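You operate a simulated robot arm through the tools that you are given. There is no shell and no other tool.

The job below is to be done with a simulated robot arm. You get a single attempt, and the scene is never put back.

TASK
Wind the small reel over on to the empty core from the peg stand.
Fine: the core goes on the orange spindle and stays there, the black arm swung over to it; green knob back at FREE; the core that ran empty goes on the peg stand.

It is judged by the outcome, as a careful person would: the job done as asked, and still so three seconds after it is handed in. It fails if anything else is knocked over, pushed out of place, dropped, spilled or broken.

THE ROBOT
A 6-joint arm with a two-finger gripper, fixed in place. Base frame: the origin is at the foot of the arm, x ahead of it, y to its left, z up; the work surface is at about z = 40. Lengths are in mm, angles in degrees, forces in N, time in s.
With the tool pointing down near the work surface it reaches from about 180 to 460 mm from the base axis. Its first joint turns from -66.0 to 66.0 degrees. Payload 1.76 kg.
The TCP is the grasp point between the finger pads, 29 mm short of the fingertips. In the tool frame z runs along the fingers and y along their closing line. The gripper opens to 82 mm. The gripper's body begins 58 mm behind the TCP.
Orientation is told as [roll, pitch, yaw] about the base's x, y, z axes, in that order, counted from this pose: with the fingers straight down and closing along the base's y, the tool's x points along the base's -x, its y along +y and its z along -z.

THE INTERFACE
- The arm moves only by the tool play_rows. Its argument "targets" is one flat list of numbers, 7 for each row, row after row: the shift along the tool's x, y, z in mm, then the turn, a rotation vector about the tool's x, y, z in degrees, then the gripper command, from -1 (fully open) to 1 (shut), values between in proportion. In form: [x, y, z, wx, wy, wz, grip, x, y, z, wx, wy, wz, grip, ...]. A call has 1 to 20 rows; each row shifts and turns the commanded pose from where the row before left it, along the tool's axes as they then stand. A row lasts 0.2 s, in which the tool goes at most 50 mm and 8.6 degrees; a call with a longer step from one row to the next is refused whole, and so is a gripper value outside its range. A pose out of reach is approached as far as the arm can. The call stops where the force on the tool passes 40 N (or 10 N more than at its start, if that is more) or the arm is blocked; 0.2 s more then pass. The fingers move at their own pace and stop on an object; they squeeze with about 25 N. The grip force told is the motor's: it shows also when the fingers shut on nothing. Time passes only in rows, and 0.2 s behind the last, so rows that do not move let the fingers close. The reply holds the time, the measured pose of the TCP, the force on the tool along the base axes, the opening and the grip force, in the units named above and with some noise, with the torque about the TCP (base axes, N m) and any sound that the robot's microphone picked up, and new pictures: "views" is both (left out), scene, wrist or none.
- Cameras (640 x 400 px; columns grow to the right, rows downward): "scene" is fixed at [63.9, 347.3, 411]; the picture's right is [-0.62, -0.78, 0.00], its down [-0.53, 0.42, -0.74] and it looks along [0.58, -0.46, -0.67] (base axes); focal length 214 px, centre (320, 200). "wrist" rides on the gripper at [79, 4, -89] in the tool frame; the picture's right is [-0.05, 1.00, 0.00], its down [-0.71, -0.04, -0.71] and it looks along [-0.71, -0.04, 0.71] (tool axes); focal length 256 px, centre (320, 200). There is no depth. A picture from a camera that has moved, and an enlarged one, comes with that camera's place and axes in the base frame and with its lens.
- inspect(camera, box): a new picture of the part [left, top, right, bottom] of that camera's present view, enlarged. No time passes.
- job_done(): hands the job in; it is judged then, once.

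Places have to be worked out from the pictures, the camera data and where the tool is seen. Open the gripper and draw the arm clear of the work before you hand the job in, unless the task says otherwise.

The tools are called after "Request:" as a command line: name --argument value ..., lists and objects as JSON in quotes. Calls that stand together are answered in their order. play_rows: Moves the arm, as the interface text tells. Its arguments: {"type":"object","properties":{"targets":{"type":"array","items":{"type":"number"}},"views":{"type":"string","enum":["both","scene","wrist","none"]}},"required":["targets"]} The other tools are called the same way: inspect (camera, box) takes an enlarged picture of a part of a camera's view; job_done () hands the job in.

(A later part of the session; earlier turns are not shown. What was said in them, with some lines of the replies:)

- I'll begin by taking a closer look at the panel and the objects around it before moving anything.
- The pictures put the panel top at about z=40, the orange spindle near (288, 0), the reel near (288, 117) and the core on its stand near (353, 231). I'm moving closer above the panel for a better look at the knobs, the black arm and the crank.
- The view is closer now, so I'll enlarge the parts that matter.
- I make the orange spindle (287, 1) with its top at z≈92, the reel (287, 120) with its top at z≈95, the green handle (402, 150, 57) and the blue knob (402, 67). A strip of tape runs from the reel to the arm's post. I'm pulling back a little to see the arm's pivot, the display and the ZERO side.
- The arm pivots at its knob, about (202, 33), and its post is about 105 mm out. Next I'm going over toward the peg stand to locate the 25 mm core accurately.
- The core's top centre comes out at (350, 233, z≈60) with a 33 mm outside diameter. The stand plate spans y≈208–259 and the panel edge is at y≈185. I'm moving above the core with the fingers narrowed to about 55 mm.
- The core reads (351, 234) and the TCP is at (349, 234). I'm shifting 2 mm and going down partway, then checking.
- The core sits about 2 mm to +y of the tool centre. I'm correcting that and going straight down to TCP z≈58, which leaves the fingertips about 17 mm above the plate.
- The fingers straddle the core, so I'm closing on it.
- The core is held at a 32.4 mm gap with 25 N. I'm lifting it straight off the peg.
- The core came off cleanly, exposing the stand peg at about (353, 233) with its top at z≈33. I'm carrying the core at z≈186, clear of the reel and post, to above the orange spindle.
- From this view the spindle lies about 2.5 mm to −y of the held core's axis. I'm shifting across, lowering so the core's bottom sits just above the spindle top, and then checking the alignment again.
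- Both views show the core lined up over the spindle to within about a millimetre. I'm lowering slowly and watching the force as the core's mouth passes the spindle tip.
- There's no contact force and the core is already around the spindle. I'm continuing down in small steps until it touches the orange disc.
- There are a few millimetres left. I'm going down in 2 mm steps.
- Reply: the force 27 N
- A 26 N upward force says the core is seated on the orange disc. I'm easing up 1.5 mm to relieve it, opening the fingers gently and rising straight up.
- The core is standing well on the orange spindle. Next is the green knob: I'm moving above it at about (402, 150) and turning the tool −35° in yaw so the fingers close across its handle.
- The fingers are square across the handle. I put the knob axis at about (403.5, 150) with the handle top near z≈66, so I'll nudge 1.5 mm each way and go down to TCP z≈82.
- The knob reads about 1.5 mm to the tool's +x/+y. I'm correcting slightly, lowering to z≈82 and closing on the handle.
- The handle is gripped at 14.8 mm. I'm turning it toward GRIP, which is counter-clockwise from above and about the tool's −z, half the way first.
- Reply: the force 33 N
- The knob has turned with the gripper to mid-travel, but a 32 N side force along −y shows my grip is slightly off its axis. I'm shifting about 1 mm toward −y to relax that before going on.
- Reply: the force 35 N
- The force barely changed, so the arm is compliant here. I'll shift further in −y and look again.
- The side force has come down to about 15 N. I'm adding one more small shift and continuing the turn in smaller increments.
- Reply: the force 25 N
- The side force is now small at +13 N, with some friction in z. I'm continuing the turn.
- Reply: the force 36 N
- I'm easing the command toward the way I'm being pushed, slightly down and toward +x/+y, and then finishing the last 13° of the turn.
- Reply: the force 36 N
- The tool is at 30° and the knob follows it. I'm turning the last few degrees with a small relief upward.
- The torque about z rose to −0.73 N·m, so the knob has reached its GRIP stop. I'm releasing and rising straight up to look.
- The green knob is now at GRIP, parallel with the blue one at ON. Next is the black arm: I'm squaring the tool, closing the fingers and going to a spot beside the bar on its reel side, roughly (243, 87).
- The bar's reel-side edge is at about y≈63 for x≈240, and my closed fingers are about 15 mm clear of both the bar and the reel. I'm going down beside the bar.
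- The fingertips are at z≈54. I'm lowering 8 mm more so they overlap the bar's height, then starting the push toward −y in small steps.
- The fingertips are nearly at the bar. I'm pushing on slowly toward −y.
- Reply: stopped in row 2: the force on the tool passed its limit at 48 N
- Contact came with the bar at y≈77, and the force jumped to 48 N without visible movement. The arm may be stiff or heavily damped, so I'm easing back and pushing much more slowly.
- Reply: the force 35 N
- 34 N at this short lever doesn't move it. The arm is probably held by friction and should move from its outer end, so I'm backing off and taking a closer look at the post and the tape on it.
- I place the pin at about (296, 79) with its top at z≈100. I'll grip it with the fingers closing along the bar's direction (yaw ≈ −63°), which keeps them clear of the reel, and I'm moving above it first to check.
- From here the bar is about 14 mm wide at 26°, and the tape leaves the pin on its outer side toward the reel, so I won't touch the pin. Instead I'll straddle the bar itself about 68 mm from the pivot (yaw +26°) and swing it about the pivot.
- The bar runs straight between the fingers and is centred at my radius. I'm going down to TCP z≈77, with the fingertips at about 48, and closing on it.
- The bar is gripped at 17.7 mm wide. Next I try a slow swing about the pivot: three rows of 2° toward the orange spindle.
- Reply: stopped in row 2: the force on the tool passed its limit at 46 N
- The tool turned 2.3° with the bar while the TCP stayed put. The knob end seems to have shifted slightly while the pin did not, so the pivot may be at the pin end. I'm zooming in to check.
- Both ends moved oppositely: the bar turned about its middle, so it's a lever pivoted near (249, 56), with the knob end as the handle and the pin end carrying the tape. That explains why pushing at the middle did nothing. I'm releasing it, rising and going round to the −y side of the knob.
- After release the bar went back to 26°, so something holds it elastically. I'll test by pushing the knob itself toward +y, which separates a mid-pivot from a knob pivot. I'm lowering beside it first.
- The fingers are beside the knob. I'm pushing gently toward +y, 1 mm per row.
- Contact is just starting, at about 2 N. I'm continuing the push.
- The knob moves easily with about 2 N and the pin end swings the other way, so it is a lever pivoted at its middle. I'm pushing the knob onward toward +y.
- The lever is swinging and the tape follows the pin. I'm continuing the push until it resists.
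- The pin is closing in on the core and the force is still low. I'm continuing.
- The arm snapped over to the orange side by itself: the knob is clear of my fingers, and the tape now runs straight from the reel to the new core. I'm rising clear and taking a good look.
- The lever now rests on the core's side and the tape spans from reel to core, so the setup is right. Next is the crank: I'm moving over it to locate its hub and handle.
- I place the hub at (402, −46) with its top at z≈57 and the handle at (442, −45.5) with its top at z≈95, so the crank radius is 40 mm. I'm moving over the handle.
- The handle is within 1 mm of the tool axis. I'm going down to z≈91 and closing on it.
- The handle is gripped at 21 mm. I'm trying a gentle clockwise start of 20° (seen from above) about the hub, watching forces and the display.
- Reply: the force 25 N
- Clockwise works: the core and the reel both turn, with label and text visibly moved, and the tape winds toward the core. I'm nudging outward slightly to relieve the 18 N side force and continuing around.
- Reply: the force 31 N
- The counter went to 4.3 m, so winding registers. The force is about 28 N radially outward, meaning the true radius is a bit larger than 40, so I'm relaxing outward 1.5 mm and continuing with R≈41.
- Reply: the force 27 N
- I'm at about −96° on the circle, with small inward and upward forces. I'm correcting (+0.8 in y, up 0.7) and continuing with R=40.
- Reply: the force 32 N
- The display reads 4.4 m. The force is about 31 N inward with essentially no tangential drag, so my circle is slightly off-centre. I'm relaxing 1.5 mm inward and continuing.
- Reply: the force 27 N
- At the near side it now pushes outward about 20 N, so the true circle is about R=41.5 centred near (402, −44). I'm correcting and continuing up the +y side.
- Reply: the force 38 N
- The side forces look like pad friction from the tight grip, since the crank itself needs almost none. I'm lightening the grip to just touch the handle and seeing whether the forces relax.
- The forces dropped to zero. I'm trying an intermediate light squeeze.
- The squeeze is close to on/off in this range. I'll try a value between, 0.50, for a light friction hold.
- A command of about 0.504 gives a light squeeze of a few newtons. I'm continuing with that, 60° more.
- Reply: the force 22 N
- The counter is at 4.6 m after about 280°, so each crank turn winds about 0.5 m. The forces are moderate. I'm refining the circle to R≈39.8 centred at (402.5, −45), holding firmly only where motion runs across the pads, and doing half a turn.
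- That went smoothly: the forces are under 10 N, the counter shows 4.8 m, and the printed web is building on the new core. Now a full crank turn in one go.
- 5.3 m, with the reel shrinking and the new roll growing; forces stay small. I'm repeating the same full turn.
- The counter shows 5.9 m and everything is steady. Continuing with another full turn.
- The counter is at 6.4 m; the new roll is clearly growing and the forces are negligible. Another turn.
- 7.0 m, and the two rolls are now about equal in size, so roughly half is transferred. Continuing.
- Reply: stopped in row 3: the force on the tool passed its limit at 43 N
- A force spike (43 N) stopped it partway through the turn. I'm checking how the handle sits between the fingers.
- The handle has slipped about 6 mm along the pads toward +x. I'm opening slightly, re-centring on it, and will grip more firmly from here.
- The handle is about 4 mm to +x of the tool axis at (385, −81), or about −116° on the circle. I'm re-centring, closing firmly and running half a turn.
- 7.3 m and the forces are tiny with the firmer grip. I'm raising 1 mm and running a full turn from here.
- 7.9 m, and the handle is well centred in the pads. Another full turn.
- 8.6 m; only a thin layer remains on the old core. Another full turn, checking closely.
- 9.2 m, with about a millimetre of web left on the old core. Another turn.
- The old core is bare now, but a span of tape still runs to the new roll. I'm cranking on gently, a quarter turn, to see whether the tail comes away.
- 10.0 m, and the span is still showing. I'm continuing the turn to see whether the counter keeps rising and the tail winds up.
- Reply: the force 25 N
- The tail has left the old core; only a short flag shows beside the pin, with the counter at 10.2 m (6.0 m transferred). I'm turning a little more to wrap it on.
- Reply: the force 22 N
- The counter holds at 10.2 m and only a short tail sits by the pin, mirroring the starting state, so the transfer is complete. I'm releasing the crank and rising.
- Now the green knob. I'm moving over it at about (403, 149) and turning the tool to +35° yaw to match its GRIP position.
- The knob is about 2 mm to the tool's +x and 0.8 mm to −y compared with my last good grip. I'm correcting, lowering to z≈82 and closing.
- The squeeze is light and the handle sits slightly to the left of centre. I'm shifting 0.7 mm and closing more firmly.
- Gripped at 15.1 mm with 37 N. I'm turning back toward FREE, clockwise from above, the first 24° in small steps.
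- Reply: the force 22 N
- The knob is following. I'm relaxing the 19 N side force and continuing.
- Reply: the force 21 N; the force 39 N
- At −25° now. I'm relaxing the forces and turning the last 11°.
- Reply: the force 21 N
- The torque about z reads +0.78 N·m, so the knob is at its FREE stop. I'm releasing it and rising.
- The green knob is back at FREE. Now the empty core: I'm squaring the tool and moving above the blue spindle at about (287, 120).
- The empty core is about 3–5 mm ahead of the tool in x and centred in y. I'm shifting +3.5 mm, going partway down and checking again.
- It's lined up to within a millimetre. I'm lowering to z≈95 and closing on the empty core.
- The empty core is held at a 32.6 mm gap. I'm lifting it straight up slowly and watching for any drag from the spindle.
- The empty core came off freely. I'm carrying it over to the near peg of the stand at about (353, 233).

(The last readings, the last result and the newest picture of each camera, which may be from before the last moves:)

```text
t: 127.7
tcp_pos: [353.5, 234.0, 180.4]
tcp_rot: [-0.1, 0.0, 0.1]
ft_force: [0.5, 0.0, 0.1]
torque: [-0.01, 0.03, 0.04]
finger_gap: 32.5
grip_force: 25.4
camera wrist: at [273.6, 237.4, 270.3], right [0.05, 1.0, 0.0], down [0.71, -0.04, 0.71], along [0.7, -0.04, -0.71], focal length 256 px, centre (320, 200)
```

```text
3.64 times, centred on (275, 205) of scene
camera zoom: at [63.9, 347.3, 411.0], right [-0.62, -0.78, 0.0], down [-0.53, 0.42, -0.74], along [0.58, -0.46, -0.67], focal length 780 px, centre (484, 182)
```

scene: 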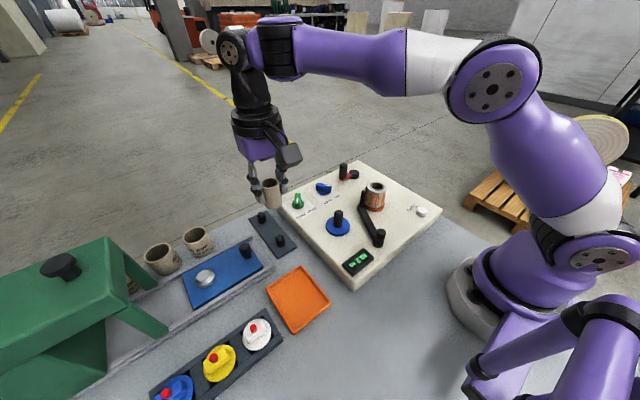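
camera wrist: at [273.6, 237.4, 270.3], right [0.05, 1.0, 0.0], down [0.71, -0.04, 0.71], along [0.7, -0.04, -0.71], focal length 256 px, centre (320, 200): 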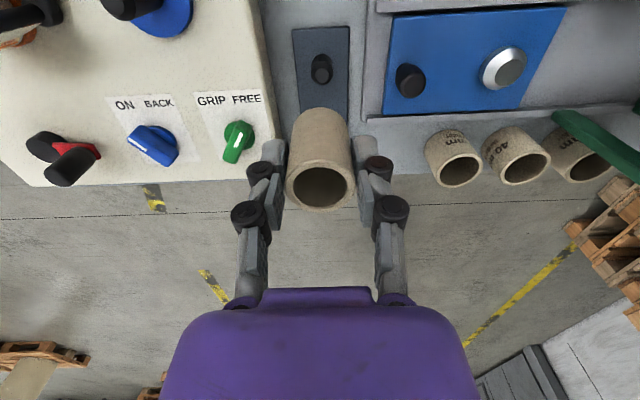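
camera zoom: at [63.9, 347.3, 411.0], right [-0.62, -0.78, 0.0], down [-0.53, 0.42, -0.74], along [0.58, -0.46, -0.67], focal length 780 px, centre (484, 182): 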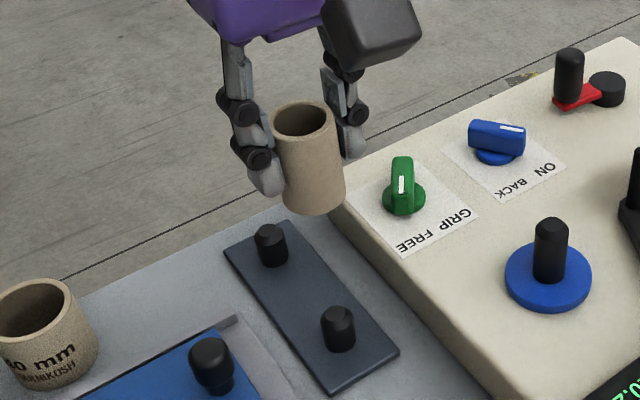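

The peg lies about 1–2 mm to +x/+y of the tool, well inside the 4 mm play. I'm shifting slightly and lowering to just above the peg for a check.

Request:
play_rows --targets '[-1, 1, 20, 0, 0, 0, 1, 0, 0, 25, 0, 0, 0, 1, 0, 0, 25, 0, 0, 0, 1, 0, 0, 15, 0, 0, 0, 1]' --views "both"

Request:
inspect --camera "wrist" --box '[220, 60, 420, 210]'

Request:
inspect --camera "scene" --box '[240, 180, 320, 250]'

```text
t: 128.7
tcp_pos: [353.1, 234.3, 95.5]
tcp_rot: [-0.1, 0.1, -0.1]
ft_force: [0.2, 0.9, -0.8]
torque: [-0.01, 0.01, 0.0]
finger_gap: 32.5
grip_force: 25.7
camera wrist: at [274.1, 238.3, 186.4], right [0.05, 1.0, 0.0], down [0.71, -0.04, 0.71], along [0.7, -0.04, -0.71], focal length 256 px, centre (320, 200)
```

scene: 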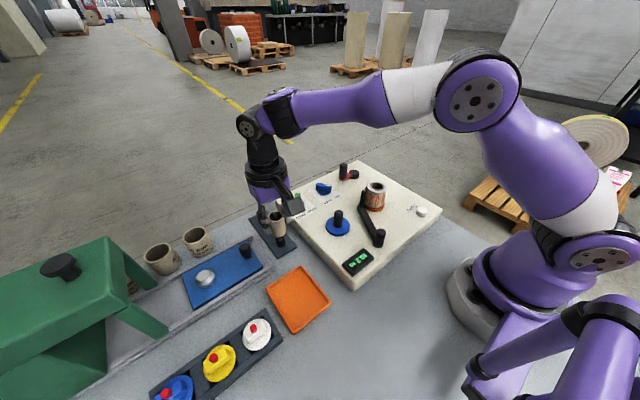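
wrist: 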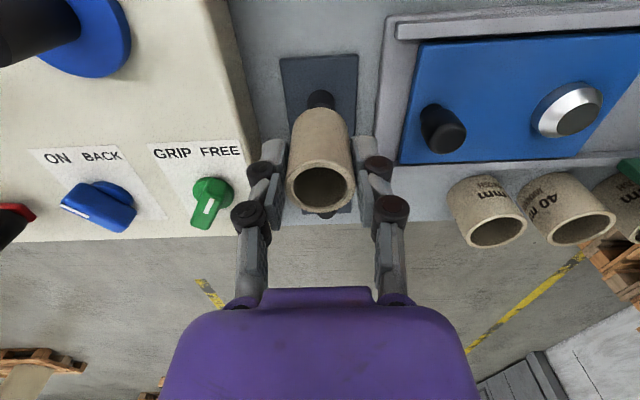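

```text
2.67 times, centred on (320, 135) of wrist
camera zoom: at [274.1, 238.3, 186.4], right [0.05, 1.0, 0.0], down [0.71, -0.04, 0.71], along [0.7, -0.04, -0.71], focal length 683 px, centre (320, 373)
```

zoom: 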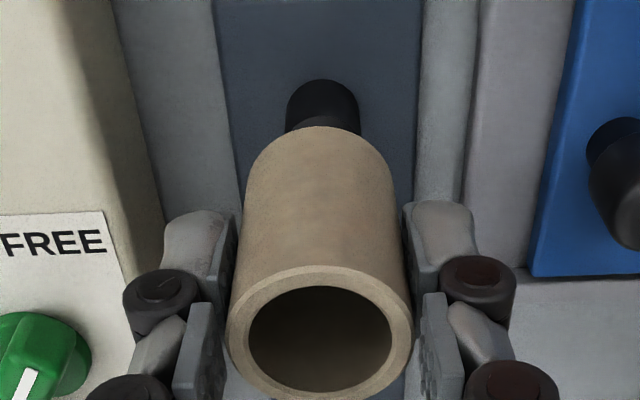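

```text
5.71 times, centred on (280, 215) of scene
camera zoom: at [63.9, 347.3, 411.0], right [-0.62, -0.78, 0.0], down [-0.53, 0.42, -0.74], along [0.58, -0.46, -0.67], focal length 1226 px, centre (549, 114)
```

zoom: 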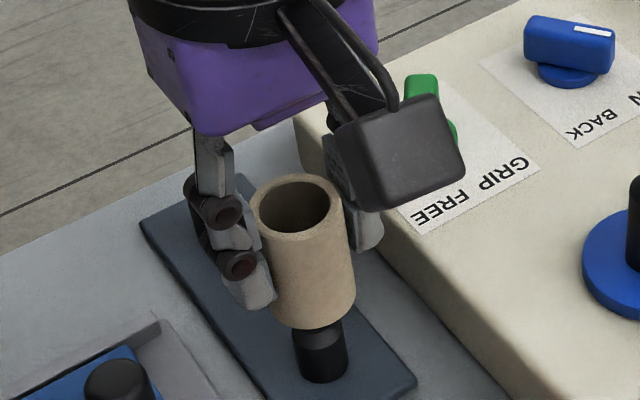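

The core is right over the peg. I'm lowering it gently onto the stand.

Request:
play_rows --targets '[0, 0, 6, 0, 0, 0, 1, 0, 0, 6, 0, 0, 0, 1, 0, 0, 6, 0, 0, 0, 1, 0, 0, 6, 0, 0, 0, 1, 0, 0, 5, 0, 0, 0, 1]' --views "none"

Request:
inspect --camera "scene" --box '[240, 180, 320, 250]'

```text
t: 129.9
tcp_pos: [354.3, 235.1, 66.5]
tcp_rot: [-0.1, 0.2, 0.0]
ft_force: [1.0, 0.4, 0.2]
torque: [-0.02, 0.0, -0.04]
finger_gap: 32.6
grip_force: 25.2
```

```text
5.71 times, centred on (280, 215) of scene
camera zoom: at [63.9, 347.3, 411.0], right [-0.62, -0.78, 0.0], down [-0.53, 0.42, -0.74], along [0.58, -0.46, -0.67], focal length 1226 px, centre (549, 114)
```

zoom: 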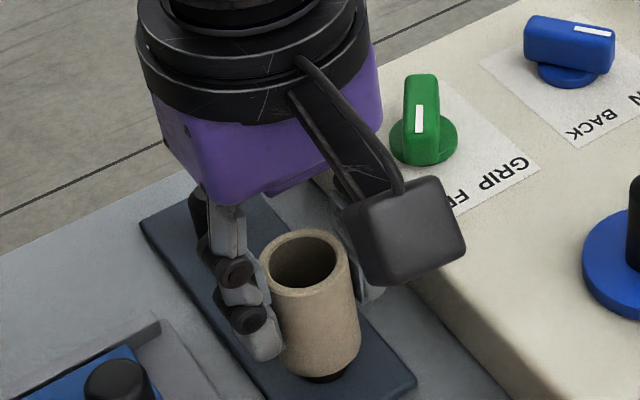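

There are a few millimetres left to the plate. I'm going down in small steps until it touches.

Request:
play_rows --targets '[0, 0, 3, 0, 0, 0, 1, 0, 0, 2, 0, 0, 0, 1, 0, 0, 2, 0, 0, 0, 1, 0, 0, 1, 0, 0, 0, 1]' --views "none"

Request:
inspect --camera "scene" --box '[240, 180, 320, 250]'

```text
t: 130.9
tcp_pos: [354.7, 234.8, 58.3]
tcp_rot: [-0.1, 0.1, 0.0]
ft_force: [0.8, -0.3, -0.9]
torque: [-0.03, 0.02, -0.01]
finger_gap: 32.3
grip_force: 24.6
```

```text
5.71 times, centred on (280, 215) of scene
camera zoom: at [63.9, 347.3, 411.0], right [-0.62, -0.78, 0.0], down [-0.53, 0.42, -0.74], along [0.58, -0.46, -0.67], focal length 1226 px, centre (549, 114)
```

zoom: 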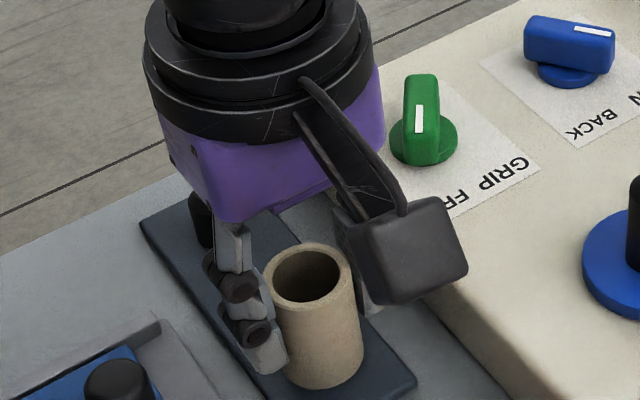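

Request:
play_rows --targets '[0, 0, 1, 0, 0, 0, 1, 0, 0, 1, 0, 0, 0, 1, 0, 0, 0.5, 0, 0, 0, 1]' --views "none"

```text
t: 131.7
tcp_pos: [354.2, 235.6, 57.9]
tcp_rot: [-0.2, 0.1, 0.1]
ft_force: [-0.2, 0.0, -0.2]
torque: [0.0, 0.0, -0.02]
finger_gap: 32.2
grip_force: 24.8
```

No contact yet, so I'm continuing in 1 mm steps.

Request:
play_rows --targets '[0, 0, 1, 0, 0, 0, 1, 0, 0, 1, 0, 0, 0, 1]' --views "none"

Request:
inspect --camera "scene" --box '[250, 200, 310, 250]'

```text
t: 132.3
tcp_pos: [353.5, 234.4, 55.2]
tcp_rot: [-0.1, 0.1, 0.0]
ft_force: [0.3, -0.1, -0.8]
torque: [0.03, -0.03, 0.01]
finger_gap: 32.3
grip_force: 25.2
```

```text
8.00 times, centred on (280, 225) of scene
camera zoom: at [63.9, 347.3, 411.0], right [-0.62, -0.78, 0.0], down [-0.53, 0.42, -0.74], along [0.58, -0.46, -0.67], focal length 1716 px, centre (640, 0)
```

zoom: 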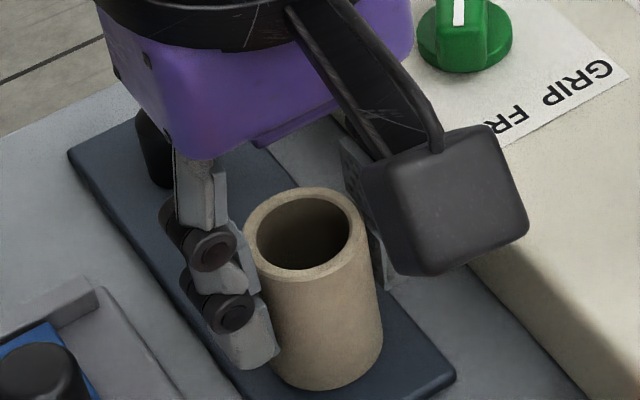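

Request:
play_rows --targets '[0, 0, 1, 0, 0, 0, 1, 0, 0, 1, 0, 0, 0, 1]' --views "none"

```text
t: 132.9
tcp_pos: [354.5, 234.5, 52.6]
tcp_rot: [-0.1, 0.1, 0.0]
ft_force: [-0.4, -2.1, 5.2]
torque: [-0.07, 0.01, -0.02]
finger_gap: 32.4
grip_force: 24.9
```

5 N upward says the core rests on the stand's plate. I'm opening the fingers gently and rising straight up.

Request:
play_rows --targets '[0, 0, 0, 0, 0, 0, 0.15, 0, 0, 0, 0, 0, 0, -0.1, 0, 0, 0, 0, 0, 0, -0.34, 0, 0, 0, 0, 0, 0, -0.34, 0, 0, -15, 0, 0, 0, -0.34, 0, 0, -25, 0, 0, 0, -0.34, 0, 0, -30, 0, 0, 0, -0.34, 0, 0, -30, 0, 0, 0, -0.34]' --views "both"

Request:
inspect --camera "scene" --box '[240, 180, 320, 250]'

Request:
inspect --camera "wrist" --box '[220, 20, 420, 170]'

```text
t: 134.7
tcp_pos: [354.6, 233.9, 155.9]
tcp_rot: [-0.1, 0.2, 0.0]
ft_force: [0.0, -0.1, 0.0]
torque: [-0.04, 0.03, -0.02]
finger_gap: 54.9
grip_force: 0.1
camera wrist: at [275.2, 238.9, 244.8], right [0.05, 1.0, 0.0], down [0.71, -0.04, 0.71], along [0.7, -0.04, -0.71], focal length 256 px, centre (320, 200)
```

scene: 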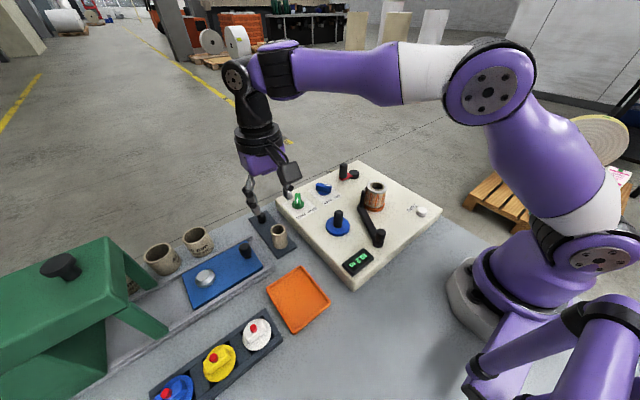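
wrist: 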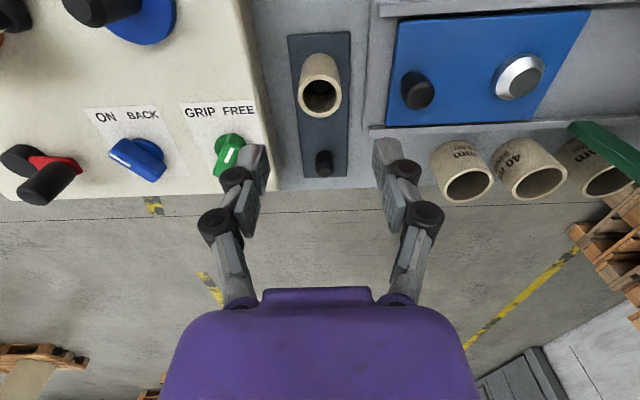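

```text
5.71 times, centred on (280, 215) of scene
camera zoom: at [63.9, 347.3, 411.0], right [-0.62, -0.78, 0.0], down [-0.53, 0.42, -0.74], along [0.58, -0.46, -0.67], focal length 1226 px, centre (549, 114)
```

zoom: 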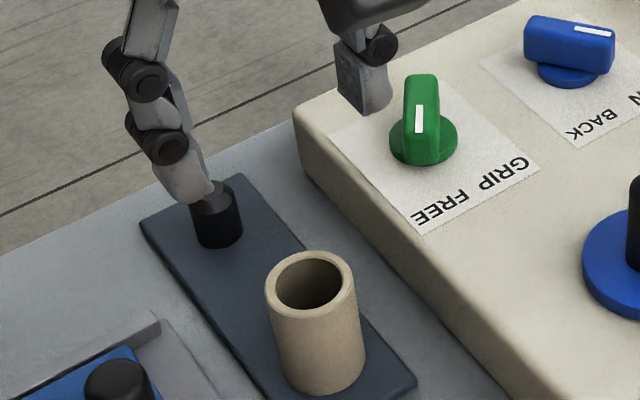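

```text
2.67 times, centred on (320, 95) of wrist
camera zoom: at [275.2, 238.9, 244.8], right [0.05, 1.0, 0.0], down [0.71, -0.04, 0.71], along [0.7, -0.04, -0.71], focal length 683 px, centre (320, 480)
```

zoom: 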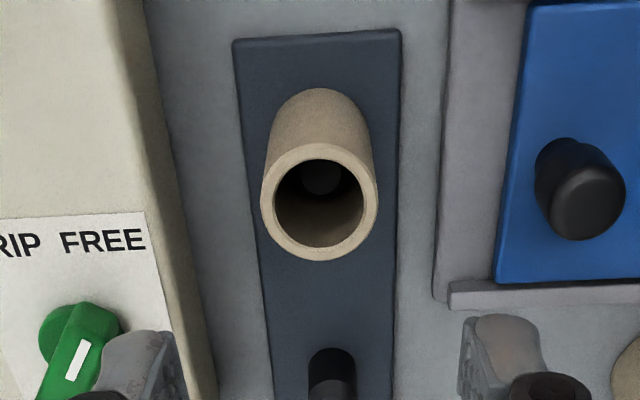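

The empty core stands upright on its peg. I'm opening the gripper and drawing the arm up and back to its starting area for a final check.

Request:
play_rows --targets '[0, 0, -35, 0, 0, 0, -1, 0, 0, -40, 0, 0, 0, -1, 15, -30, -30, 0, 0, 0, -1, 20, -40, -15, 0, 0, 0, -1, 20, -40, -15, 0, 0, 0, -1, 20, -40, -15, 0, 0, 0, -1, 20, -40, -15, 0, 0, 0, -1, 15, -30, -15, 0, 0, 0, -1, 0, 0, 0, 0, 0, 0, -1]' --views "both"

Request:
inspect --camera "scene" --box '[240, 140, 440, 300]'

Request:
inspect --camera "scene" --box '[330, 165, 410, 245]'

Request:
inspect --camera "wrist" --box '[160, 0, 480, 200]'

```text
t: 136.7
tcp_pos: [244.9, 12.2, 333.4]
tcp_rot: [-0.1, 0.2, 0.0]
ft_force: [0.0, -0.5, 0.6]
torque: [0.02, -0.02, 0.02]
finger_gap: 82.2
grip_force: 0.0
camera wrist: at [165.5, 17.1, 423.6], right [0.05, 1.0, 0.0], down [0.71, -0.04, 0.71], along [0.7, -0.04, -0.71], focal length 256 px, centre (320, 200)
```

scene: 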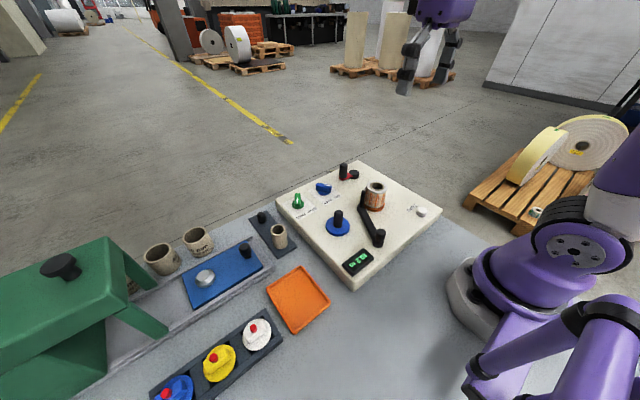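
wrist: 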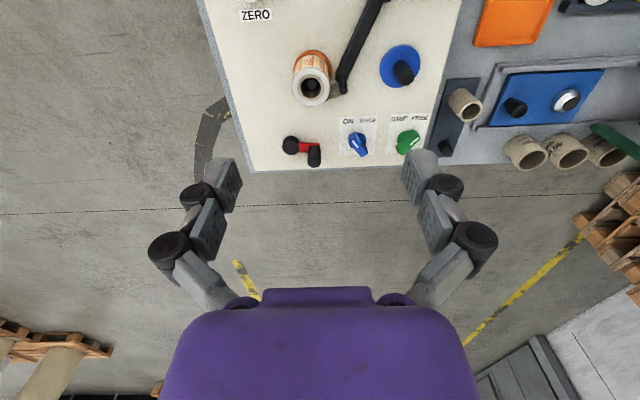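

```text
2.50 times, centred on (340, 220) of scene
camera zoom: at [63.9, 347.3, 411.0], right [-0.62, -0.78, 0.0], down [-0.53, 0.42, -0.74], along [0.58, -0.46, -0.67], focal length 536 px, centre (270, 150)
```

zoom: 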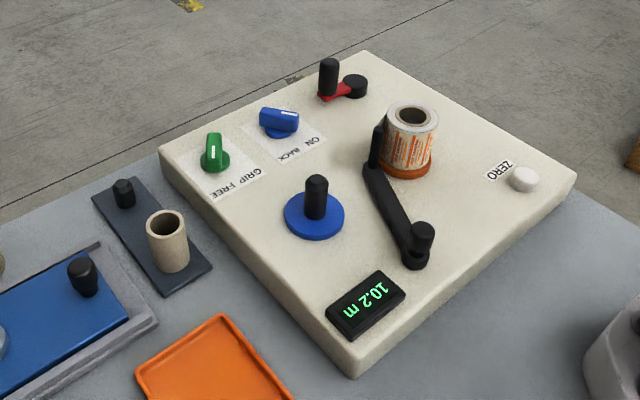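

```text
5.00 times, centred on (370, 205) of scene
camera zoom: at [63.9, 347.3, 411.0], right [-0.62, -0.78, 0.0], down [-0.53, 0.42, -0.74], along [0.58, -0.46, -0.67], focal length 1072 px, centre (70, 175)
```

zoom: 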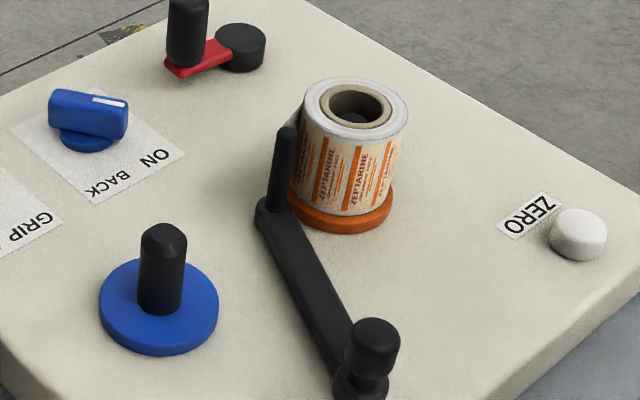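

```text
2.00 times, centred on (320, 100) of wrist
camera zoom: at [165.5, 17.1, 423.6], right [0.05, 1.0, 0.0], down [0.71, -0.04, 0.71], along [0.7, -0.04, -0.71], focal length 512 px, centre (320, 400)
```

zoom: 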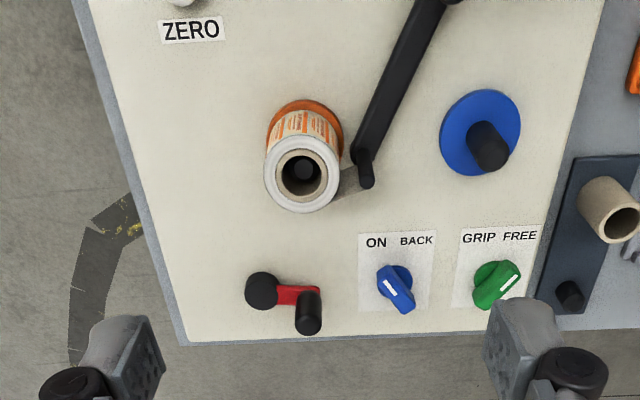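

The final views show the full roll on the orange spindle with the black arm swung over beside it, the green knob at FREE and the empty core upright on the peg stand. Nothing else appears disturbed, and the gripper is open and clear, so I'm handing in the job.

Request:
job_done

```text
The job is handed in.
```

The small reel is wound over onto the core from the peg stand, and I have handed the job in. I haven't seen the judge's verdict.

- **Winding:** the counter went from 4.2 m to 10.2 m and stopped rising, so about 6.0 m was transferred. A short tail of tape still shows between the new roll and the arm's pin, much as the reel's end sat at the start.
- **New roll:** it is on the orange spindle, with the black arm swung over beside it.
- **Green knob:** it went to GRIP for the winding and is back at FREE.
- **Empty core:** it stands upright on the near peg, the one the new core came from.
- **Left as they were:** I did not touch the blue knob (still at ON) or the ZERO button. The crank handle stopped at a different angle from where it started.

The gripper is open and the arm is back near its starting position. Nothing looked knocked or moved out of place in the last pictures.
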